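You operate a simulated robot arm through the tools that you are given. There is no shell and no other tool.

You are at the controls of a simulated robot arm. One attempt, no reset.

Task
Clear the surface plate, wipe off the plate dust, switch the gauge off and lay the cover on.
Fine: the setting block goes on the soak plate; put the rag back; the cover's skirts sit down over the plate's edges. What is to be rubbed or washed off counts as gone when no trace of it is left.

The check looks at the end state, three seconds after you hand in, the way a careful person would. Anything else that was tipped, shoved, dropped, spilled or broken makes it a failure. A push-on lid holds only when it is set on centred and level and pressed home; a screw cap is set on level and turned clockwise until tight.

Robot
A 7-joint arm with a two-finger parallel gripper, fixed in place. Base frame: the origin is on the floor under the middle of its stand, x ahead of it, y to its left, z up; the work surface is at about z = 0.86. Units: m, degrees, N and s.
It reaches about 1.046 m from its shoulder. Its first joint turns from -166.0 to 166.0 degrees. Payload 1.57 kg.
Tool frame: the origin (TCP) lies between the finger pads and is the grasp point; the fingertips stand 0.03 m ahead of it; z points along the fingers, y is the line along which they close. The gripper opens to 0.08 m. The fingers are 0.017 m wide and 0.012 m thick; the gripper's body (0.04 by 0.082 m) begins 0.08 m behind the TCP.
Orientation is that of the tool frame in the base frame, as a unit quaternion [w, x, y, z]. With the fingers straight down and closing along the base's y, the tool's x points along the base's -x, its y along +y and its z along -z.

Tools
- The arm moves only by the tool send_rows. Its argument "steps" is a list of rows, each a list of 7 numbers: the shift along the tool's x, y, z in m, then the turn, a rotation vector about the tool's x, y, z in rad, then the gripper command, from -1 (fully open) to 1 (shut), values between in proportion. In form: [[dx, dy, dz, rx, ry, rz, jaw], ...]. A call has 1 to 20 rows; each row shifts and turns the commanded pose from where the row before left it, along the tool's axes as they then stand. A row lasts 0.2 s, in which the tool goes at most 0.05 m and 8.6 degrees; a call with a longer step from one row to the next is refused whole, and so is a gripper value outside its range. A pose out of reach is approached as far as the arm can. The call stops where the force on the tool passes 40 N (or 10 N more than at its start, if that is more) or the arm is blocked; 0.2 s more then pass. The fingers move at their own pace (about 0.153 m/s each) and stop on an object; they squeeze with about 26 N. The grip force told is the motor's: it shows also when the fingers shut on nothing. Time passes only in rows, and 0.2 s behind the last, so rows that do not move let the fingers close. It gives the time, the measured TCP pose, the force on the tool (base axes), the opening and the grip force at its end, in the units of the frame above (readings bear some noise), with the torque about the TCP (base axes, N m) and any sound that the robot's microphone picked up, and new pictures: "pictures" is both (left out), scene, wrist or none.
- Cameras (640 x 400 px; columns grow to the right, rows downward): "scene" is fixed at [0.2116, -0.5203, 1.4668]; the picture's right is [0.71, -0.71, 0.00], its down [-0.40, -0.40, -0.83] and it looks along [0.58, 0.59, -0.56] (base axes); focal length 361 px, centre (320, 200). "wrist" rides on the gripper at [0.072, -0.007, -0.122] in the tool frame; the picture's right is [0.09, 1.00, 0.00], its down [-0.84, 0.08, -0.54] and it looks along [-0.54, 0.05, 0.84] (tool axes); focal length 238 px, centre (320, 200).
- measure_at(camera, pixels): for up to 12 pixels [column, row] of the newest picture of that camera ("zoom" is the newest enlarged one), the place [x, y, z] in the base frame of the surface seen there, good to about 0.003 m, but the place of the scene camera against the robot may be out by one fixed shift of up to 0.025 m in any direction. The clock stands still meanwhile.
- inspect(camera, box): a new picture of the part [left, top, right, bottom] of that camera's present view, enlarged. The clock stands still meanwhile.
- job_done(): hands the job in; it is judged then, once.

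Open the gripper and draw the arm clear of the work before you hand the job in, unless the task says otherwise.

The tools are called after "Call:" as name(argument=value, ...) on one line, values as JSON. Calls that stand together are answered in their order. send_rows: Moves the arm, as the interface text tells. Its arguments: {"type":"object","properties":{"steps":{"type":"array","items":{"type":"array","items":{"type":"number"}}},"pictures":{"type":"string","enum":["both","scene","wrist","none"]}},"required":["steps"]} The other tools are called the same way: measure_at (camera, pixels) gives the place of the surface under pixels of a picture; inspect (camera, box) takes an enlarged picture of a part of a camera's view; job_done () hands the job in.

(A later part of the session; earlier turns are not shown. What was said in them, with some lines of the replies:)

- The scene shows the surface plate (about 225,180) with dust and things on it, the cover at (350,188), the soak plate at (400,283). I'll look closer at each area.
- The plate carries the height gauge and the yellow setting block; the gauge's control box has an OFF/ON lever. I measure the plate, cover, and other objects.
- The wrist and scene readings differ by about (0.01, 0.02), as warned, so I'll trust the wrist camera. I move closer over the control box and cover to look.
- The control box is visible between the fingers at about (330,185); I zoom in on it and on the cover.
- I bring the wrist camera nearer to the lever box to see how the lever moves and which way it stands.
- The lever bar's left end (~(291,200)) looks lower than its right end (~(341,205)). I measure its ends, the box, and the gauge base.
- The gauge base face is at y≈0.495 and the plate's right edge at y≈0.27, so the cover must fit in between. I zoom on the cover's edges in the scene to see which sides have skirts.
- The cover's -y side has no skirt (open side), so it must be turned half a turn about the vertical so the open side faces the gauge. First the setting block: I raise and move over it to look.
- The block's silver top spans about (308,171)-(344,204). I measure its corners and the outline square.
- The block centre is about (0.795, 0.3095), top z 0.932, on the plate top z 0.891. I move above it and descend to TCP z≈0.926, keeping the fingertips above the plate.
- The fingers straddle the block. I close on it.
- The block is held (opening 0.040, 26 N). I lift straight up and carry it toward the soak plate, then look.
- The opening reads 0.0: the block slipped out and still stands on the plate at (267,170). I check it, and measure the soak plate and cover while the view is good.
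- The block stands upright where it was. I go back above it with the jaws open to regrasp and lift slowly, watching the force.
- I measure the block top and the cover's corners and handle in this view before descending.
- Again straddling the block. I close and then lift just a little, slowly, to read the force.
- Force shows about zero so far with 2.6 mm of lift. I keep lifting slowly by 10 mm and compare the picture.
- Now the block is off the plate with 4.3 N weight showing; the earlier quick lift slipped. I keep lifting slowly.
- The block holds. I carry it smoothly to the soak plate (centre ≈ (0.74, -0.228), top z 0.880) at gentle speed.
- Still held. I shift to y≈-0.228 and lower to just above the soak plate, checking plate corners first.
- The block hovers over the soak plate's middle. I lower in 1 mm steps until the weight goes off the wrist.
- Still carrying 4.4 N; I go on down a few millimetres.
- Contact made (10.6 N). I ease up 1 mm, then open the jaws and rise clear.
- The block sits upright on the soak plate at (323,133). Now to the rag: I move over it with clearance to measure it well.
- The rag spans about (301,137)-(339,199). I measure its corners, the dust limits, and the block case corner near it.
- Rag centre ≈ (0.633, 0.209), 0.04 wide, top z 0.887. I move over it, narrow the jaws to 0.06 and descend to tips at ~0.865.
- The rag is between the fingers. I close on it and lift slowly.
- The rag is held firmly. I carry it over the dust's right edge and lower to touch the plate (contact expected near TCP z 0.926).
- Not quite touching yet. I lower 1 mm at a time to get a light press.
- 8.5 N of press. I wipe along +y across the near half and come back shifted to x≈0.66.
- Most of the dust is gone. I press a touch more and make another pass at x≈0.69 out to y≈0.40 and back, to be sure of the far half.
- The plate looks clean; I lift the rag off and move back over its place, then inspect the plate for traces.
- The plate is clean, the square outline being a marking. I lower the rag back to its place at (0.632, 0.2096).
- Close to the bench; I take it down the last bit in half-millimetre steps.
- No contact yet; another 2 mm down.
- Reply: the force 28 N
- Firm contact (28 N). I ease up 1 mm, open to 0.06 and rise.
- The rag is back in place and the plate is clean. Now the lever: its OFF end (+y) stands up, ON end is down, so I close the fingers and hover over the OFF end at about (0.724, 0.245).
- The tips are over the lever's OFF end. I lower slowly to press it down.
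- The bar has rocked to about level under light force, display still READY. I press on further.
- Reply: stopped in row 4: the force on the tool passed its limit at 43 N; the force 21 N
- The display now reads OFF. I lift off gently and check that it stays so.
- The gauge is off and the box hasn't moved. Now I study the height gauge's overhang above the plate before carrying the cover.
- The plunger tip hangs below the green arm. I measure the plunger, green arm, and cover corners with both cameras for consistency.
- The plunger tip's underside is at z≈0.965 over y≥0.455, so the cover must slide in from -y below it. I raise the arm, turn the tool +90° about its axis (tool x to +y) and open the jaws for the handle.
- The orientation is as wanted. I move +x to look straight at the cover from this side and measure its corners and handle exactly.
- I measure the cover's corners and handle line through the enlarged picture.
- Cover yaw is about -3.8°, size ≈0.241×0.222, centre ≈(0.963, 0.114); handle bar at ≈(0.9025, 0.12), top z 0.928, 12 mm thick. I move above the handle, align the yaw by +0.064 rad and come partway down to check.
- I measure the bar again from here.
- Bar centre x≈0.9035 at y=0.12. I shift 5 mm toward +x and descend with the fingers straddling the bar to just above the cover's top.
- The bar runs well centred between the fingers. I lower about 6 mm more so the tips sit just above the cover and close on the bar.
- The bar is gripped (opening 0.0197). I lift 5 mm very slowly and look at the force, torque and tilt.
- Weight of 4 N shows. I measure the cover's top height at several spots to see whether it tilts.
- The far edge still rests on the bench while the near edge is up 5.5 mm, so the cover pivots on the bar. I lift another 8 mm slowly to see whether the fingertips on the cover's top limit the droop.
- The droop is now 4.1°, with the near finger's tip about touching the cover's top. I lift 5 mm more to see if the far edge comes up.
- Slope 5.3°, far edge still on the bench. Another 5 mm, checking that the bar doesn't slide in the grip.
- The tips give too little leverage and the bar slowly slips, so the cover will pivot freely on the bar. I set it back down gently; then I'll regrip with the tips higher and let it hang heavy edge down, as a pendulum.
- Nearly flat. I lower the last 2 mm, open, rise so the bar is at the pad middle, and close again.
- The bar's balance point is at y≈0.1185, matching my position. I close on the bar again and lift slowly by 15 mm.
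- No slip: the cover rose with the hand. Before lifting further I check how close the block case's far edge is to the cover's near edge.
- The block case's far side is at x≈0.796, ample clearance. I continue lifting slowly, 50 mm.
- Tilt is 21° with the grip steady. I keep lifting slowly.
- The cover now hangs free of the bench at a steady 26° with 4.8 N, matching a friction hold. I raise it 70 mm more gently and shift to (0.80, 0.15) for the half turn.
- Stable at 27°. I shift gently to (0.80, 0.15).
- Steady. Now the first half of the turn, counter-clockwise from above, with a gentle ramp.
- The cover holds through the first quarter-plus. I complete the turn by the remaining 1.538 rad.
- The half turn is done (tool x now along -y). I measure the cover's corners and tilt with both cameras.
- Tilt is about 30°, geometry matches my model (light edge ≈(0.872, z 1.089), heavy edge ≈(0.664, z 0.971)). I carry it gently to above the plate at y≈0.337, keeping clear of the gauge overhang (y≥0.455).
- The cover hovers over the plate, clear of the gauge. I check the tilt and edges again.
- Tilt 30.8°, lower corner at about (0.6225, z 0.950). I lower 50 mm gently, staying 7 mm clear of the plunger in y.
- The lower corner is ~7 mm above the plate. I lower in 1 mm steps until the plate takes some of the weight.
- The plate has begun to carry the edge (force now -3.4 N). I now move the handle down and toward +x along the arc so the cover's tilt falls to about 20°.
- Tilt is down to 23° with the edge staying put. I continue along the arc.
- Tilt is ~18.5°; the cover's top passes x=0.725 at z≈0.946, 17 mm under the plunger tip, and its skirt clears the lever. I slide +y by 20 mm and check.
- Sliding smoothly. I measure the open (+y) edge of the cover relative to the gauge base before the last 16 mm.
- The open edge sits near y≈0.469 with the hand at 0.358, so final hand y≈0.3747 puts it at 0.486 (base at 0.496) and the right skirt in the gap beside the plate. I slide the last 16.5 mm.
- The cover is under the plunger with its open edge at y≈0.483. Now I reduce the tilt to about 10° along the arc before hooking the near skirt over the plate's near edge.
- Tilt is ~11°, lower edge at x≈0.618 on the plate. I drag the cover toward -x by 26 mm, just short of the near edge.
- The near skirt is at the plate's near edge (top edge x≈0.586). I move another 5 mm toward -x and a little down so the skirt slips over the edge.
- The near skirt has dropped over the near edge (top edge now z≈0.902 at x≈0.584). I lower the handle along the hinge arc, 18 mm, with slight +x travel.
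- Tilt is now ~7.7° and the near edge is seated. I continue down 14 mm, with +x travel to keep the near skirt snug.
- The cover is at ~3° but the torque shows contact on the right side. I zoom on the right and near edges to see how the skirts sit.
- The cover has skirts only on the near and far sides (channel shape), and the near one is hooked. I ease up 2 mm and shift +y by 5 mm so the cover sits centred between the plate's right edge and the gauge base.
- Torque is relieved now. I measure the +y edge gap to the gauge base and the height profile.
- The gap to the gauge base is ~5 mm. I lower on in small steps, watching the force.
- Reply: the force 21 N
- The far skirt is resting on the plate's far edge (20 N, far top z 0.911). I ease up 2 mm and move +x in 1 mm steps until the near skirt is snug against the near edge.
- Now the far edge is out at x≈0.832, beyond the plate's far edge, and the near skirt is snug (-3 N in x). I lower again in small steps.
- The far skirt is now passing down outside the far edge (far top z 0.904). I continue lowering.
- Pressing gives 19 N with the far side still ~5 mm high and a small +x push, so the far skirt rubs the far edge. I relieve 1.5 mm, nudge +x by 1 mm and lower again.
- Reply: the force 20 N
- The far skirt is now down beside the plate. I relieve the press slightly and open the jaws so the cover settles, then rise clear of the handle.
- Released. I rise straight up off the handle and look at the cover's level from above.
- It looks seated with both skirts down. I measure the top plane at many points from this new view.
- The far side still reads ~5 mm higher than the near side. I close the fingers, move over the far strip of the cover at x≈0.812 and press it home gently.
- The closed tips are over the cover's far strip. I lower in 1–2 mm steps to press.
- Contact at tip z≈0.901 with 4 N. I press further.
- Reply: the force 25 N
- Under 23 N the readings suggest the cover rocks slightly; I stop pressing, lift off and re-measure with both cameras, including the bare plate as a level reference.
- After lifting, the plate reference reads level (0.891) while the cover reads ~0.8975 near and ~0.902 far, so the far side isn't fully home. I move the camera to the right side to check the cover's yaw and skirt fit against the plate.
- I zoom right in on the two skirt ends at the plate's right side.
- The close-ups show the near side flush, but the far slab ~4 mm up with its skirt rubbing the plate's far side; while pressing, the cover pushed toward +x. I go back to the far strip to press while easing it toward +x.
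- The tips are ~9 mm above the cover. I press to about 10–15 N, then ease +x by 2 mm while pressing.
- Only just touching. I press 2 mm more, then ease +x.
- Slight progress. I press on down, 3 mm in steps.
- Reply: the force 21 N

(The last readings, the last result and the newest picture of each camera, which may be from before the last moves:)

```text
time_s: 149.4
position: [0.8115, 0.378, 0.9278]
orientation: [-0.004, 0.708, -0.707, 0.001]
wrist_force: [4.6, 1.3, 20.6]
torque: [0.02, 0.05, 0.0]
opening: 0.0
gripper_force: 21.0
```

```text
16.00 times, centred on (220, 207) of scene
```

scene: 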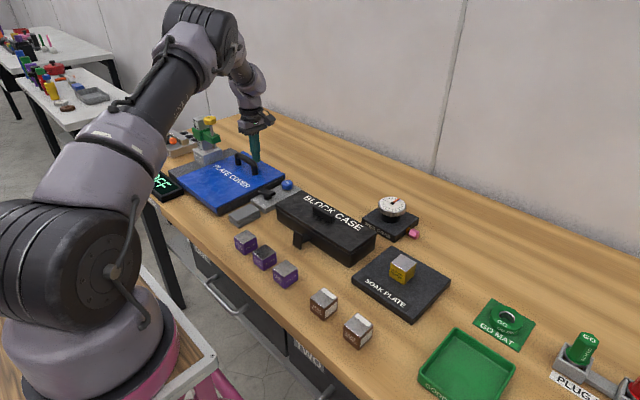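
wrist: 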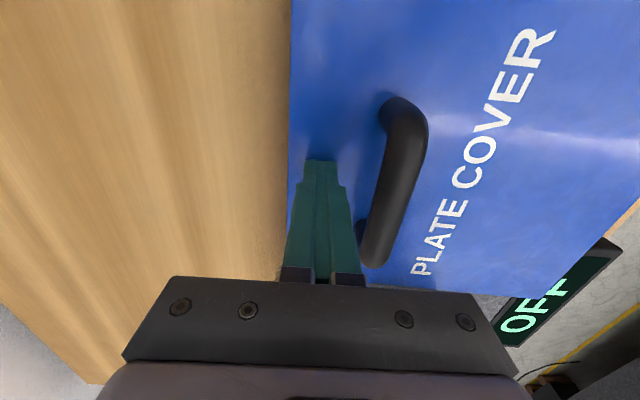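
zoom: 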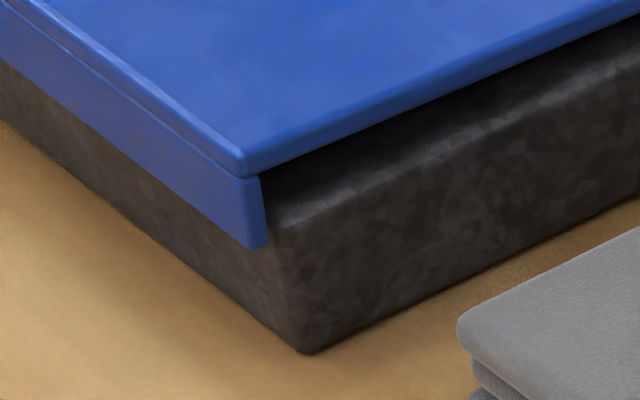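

Pressing the far side makes it flush but the near side lifts. I measure the plane now, still pressing, with the fixed scene camera.

Call:
measure_at(camera="scene", pixels=[[185, 178], [190, 180], [200, 188], [212, 196], [222, 180], [240, 188], [225, 195], [255, 180], [270, 175], [280, 172], [282, 174], [215, 165]])

Call:
inspect(camera="scene", box=[160, 130, 310, 230])

Call:
inspect(camera="scene", box=[225, 160, 295, 210])

```text
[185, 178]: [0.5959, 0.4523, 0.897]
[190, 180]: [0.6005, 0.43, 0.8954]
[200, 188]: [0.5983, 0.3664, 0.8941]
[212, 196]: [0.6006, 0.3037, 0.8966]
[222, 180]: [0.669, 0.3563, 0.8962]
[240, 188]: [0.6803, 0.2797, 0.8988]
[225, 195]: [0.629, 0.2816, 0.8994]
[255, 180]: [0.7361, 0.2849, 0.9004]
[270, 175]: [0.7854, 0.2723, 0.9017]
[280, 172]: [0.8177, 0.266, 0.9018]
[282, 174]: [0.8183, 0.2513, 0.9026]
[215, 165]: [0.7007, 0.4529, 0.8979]
```

```text
4.00 times, centred on (235, 180) of scene
```

zoom: 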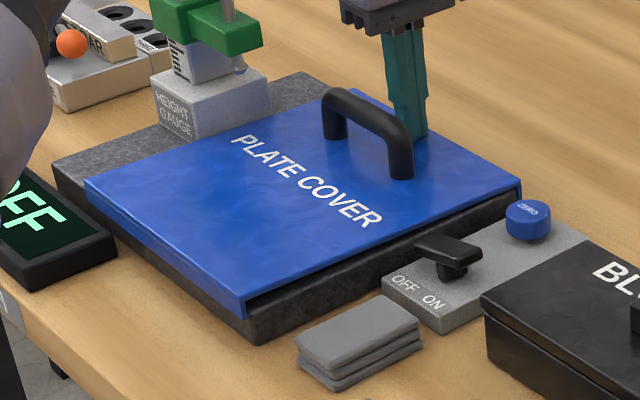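

```text
8.00 times, centred on (260, 185) of scene
```

zoom: 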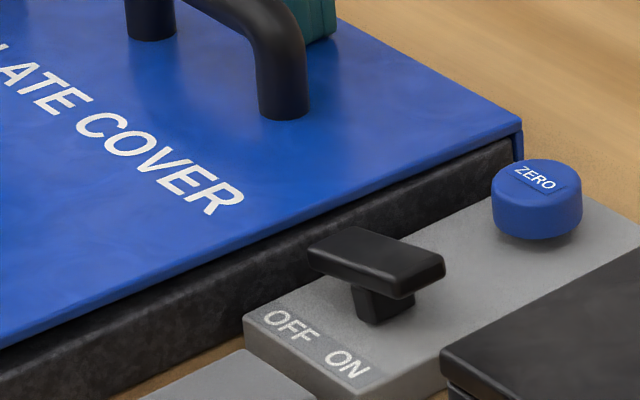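

The picture shows the cover see-sawing: it evidently rests on the handle's feet under the slab near x≈0.77, so slightly near-down is its natural rest. I ease the press off slowly so the near side comes down gently.

Call:
send_rows(steps=[[0, 0, -0.001, 0, 0, 0, 1], [0, 0, -0.001, 0, 0, 0, 1], [0, 0, -0.001, 0, 0, 0, 1], [0, 0, -0.001, 0, 0, 0, 1], [0, 0, -0.001, 0, 0, 0, 1], [0, 0, -0.001, 0, 0, 0, 1], [0, 0, -0.001, 0, 0, 0, 1], [0, 0, -0.001, 0, 0, 0, 1], [0, 0, -0.001, 0, 0, 0, 1], [0, 0, -0.001, 0, 0, 0, 1], [0, 0, 0, 0, 0, 0, 1]], pictures="both")

Call:
inspect(camera="scene", box=[205, 195, 235, 219])

Call:
inspect(camera="scene", box=[275, 165, 300, 185])

Call:
measure_at(camera="scene", pixels=[[185, 178], [190, 180], [200, 188], [212, 196], [222, 180], [240, 188], [225, 195], [255, 180], [270, 175], [280, 172], [215, 165], [235, 160]])

```text
time_s: 151.8
position: [0.8104, 0.3783, 0.9359]
orientation: [0.002, -0.707, 0.707, -0.001]
wrist_force: [-0.5, -0.4, 0.5]
torque: [-0.02, -0.01, 0.03]
opening: 0.0001
gripper_force: 21.1
```

scene: 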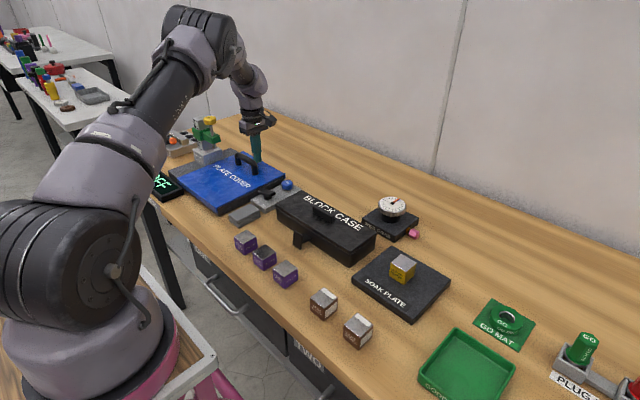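
wrist: 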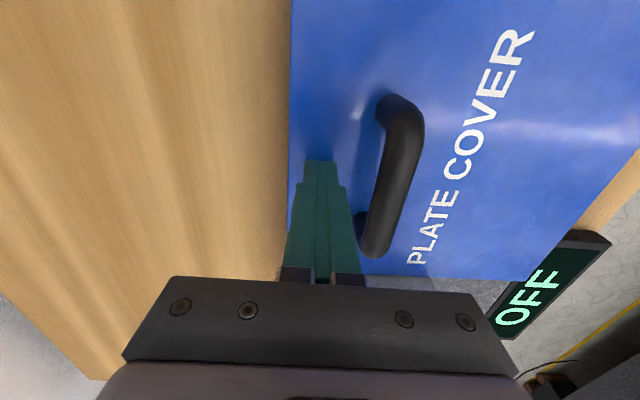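

```text
16.00 times, centred on (220, 207) of scene
```

zoom: 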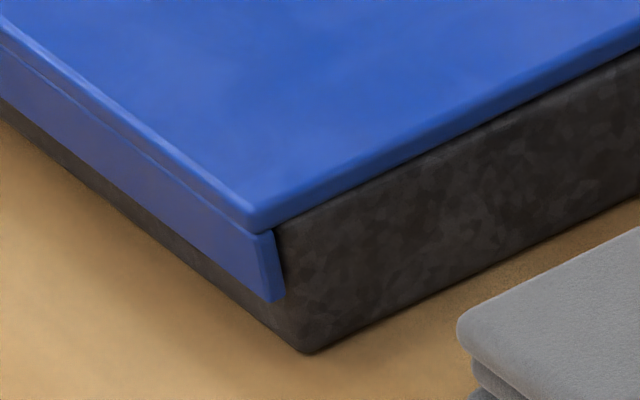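

```text
16.00 times, centred on (288, 175) of scene
```

zoom: 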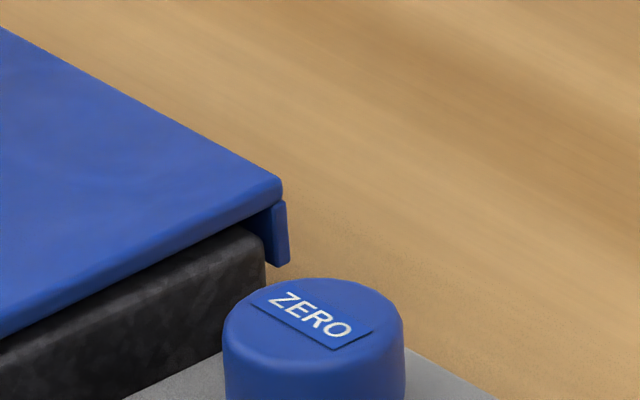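

```text
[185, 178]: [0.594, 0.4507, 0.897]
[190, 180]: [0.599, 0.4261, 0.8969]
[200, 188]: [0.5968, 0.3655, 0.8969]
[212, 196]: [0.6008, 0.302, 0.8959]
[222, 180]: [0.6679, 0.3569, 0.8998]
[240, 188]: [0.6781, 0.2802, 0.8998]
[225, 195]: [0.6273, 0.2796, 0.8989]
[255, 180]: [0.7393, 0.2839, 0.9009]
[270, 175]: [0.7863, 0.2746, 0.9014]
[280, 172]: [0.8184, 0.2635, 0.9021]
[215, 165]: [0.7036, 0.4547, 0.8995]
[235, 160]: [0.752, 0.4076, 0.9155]
```

It's back at rest with both skirts engaged. I rise and inspect the +y edge against the gauge base to rule out any contact there.

Call:
send_rows(steps=[[0, 0, -0.03, 0, 0, 0, 1], [0, 0, -0.04, 0, 0, 0, 1], [0, 0, -0.04, 0, 0, 0, 1], [0, 0, -0.03, 0, 0, 0, 1], [0, -0.02, 0, 0, 0, 0, 1], [0, 0, 0, 0, 0, 0, 1]], pictures="both")

Call:
inspect(camera="wrist", box=[350, 170, 480, 270])

Call:
inspect(camera="scene", box=[180, 140, 250, 190])

```text
time_s: 153.2
position: [0.8293, 0.3777, 1.0765]
orientation: [-0.002, 0.707, -0.707, 0.0]
wrist_force: [0.0, -0.4, 0.2]
torque: [0.01, -0.05, -0.02]
opening: 0.0001
gripper_force: 21.3
```

scene: 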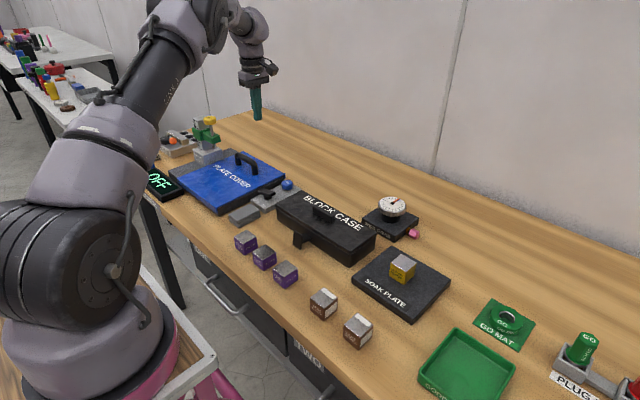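
wrist: 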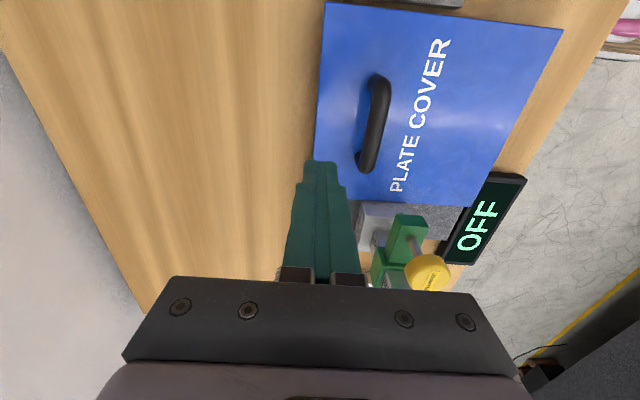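

```text
4.00 times, centred on (415, 220) of wrist
```

zoom: 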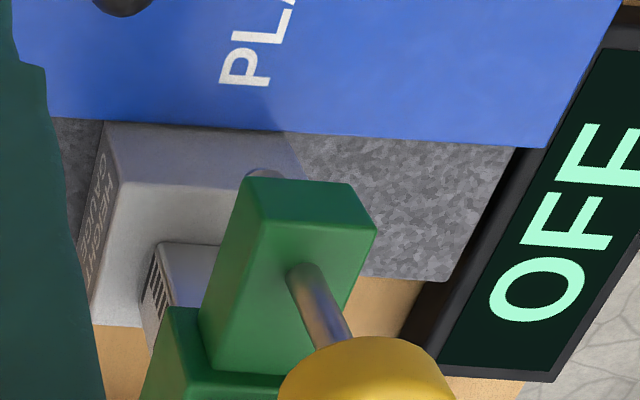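

```text
8.00 times, centred on (215, 165) of scene
```

zoom: 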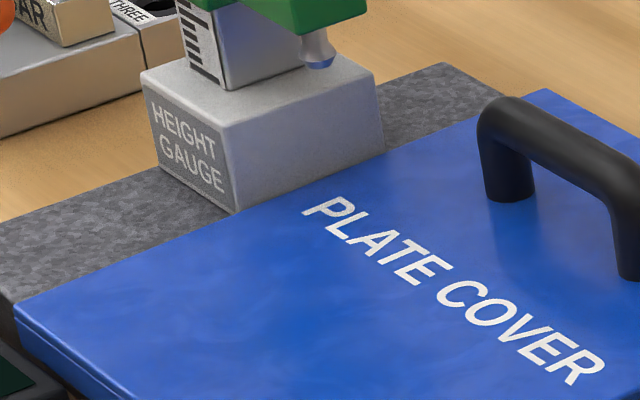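

There's no overlap with the gauge base; the cover lies with both skirts over the near and far edges. I raise the arm, open the jaws and back off to a clear position, then check the whole bench.

Call:
send_rows(steps=[[0, 0, -0.04, 0, 0, 0, 1], [0, 0, -0.04, 0, 0, 0, 0], [0, 0, -0.04, 0, 0, 0, -1], [0.03, 0.035, 0, 0, 0, 0, -1], [0.03, 0.035, 0, 0, 0, 0, -1], [0.03, 0.035, 0, 0, 0, 0, -1], [0.03, 0.035, 0, 0, 0, 0, -1], [0.03, 0.035, 0, 0, 0, 0, -1], [0.03, 0.035, 0, 0, 0, 0, -1], [0.03, 0.035, 0, 0, 0, 0, -1], [0.03, 0.035, 0, 0, 0, 0, -1], [0, 0, 0, 0, 0, 0, -1]], pictures="both")

Call:
inspect(camera="scene", box=[100, 100, 320, 240])

Call:
inspect(camera="scene", box=[200, 160, 460, 340])

```text
time_s: 155.8
position: [0.5491, 0.1353, 1.1962]
orientation: [0.003, -0.707, 0.707, -0.001]
wrist_force: [-0.3, 0.1, 0.4]
torque: [-0.01, 0.02, 0.01]
opening: 0.0799
gripper_force: 0.3
```

scene: 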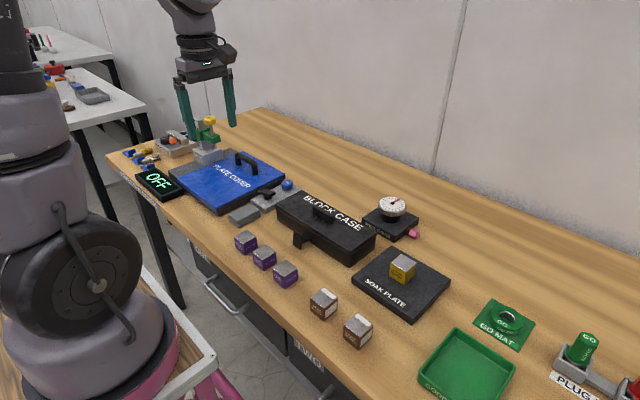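
wrist: 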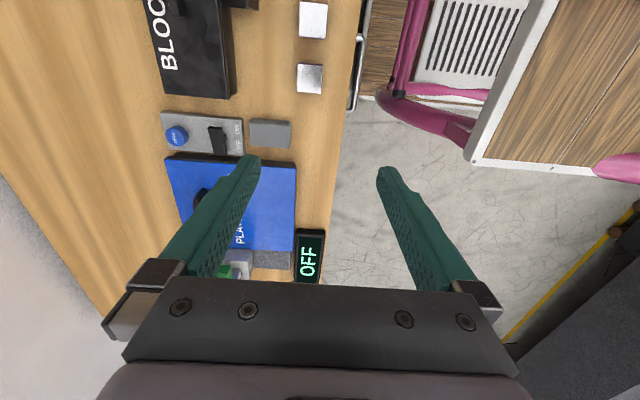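

```text
2.86 times, centred on (210, 170) of scene
```

zoom: 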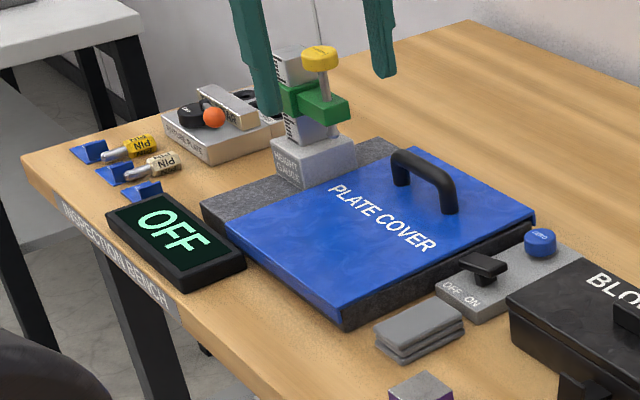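

```text
2.22 times, centred on (330, 250) of scene
```

zoom: 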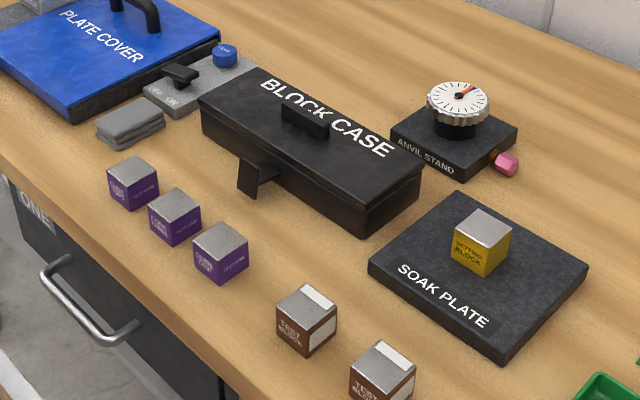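

Everything checks out: display OFF, setting block upright on the soak plate, rag back in its spot, plate wiped clean, and the cover lying with both skirts over the plate's near and far edges. The gripper is open and clear of the work, so I hand in.

Call:
job_done()

```text
The job is handed in.
```

I handed the job in with every step done, but the cover does not sit perfectly level. Its far side is about 4–5 mm higher than the near side, a tilt of about 1.2°.

- **Setting block:** it stands upright near the middle of the soak plate. My first, faster lift slipped and left it standing on the surface plate; a slower lift carried it over.
- **Dust:** I wiped the plate with the rag in overlapping strokes. Close-up pictures taken before the cover went on showed no trace left.
- **Rag:** it is back in its place, within about 2 mm of where it started.
- **Gauge:** the lever is on OFF and the display reads OFF.
- **Cover:**
  - It lies over the plate with both skirts, near and far, down past the plate's top edge. It is about 5 mm clear of the height gauge's base.
  - I turned it half a turn on the way, so the label now reads the right way round from the robot's side. The skirts turned out to be on two opposite sides only, so the turn was not needed.
  - Pressing the far side down only lifted the near side, and it settled back as before. I think the feet of the handle stick out slightly under the cover and rest on the plate, but I could not see underneath to confirm it.

In the final pictures nothing else looked moved or tipped. The gripper is open and the arm is raised clear of the bench.
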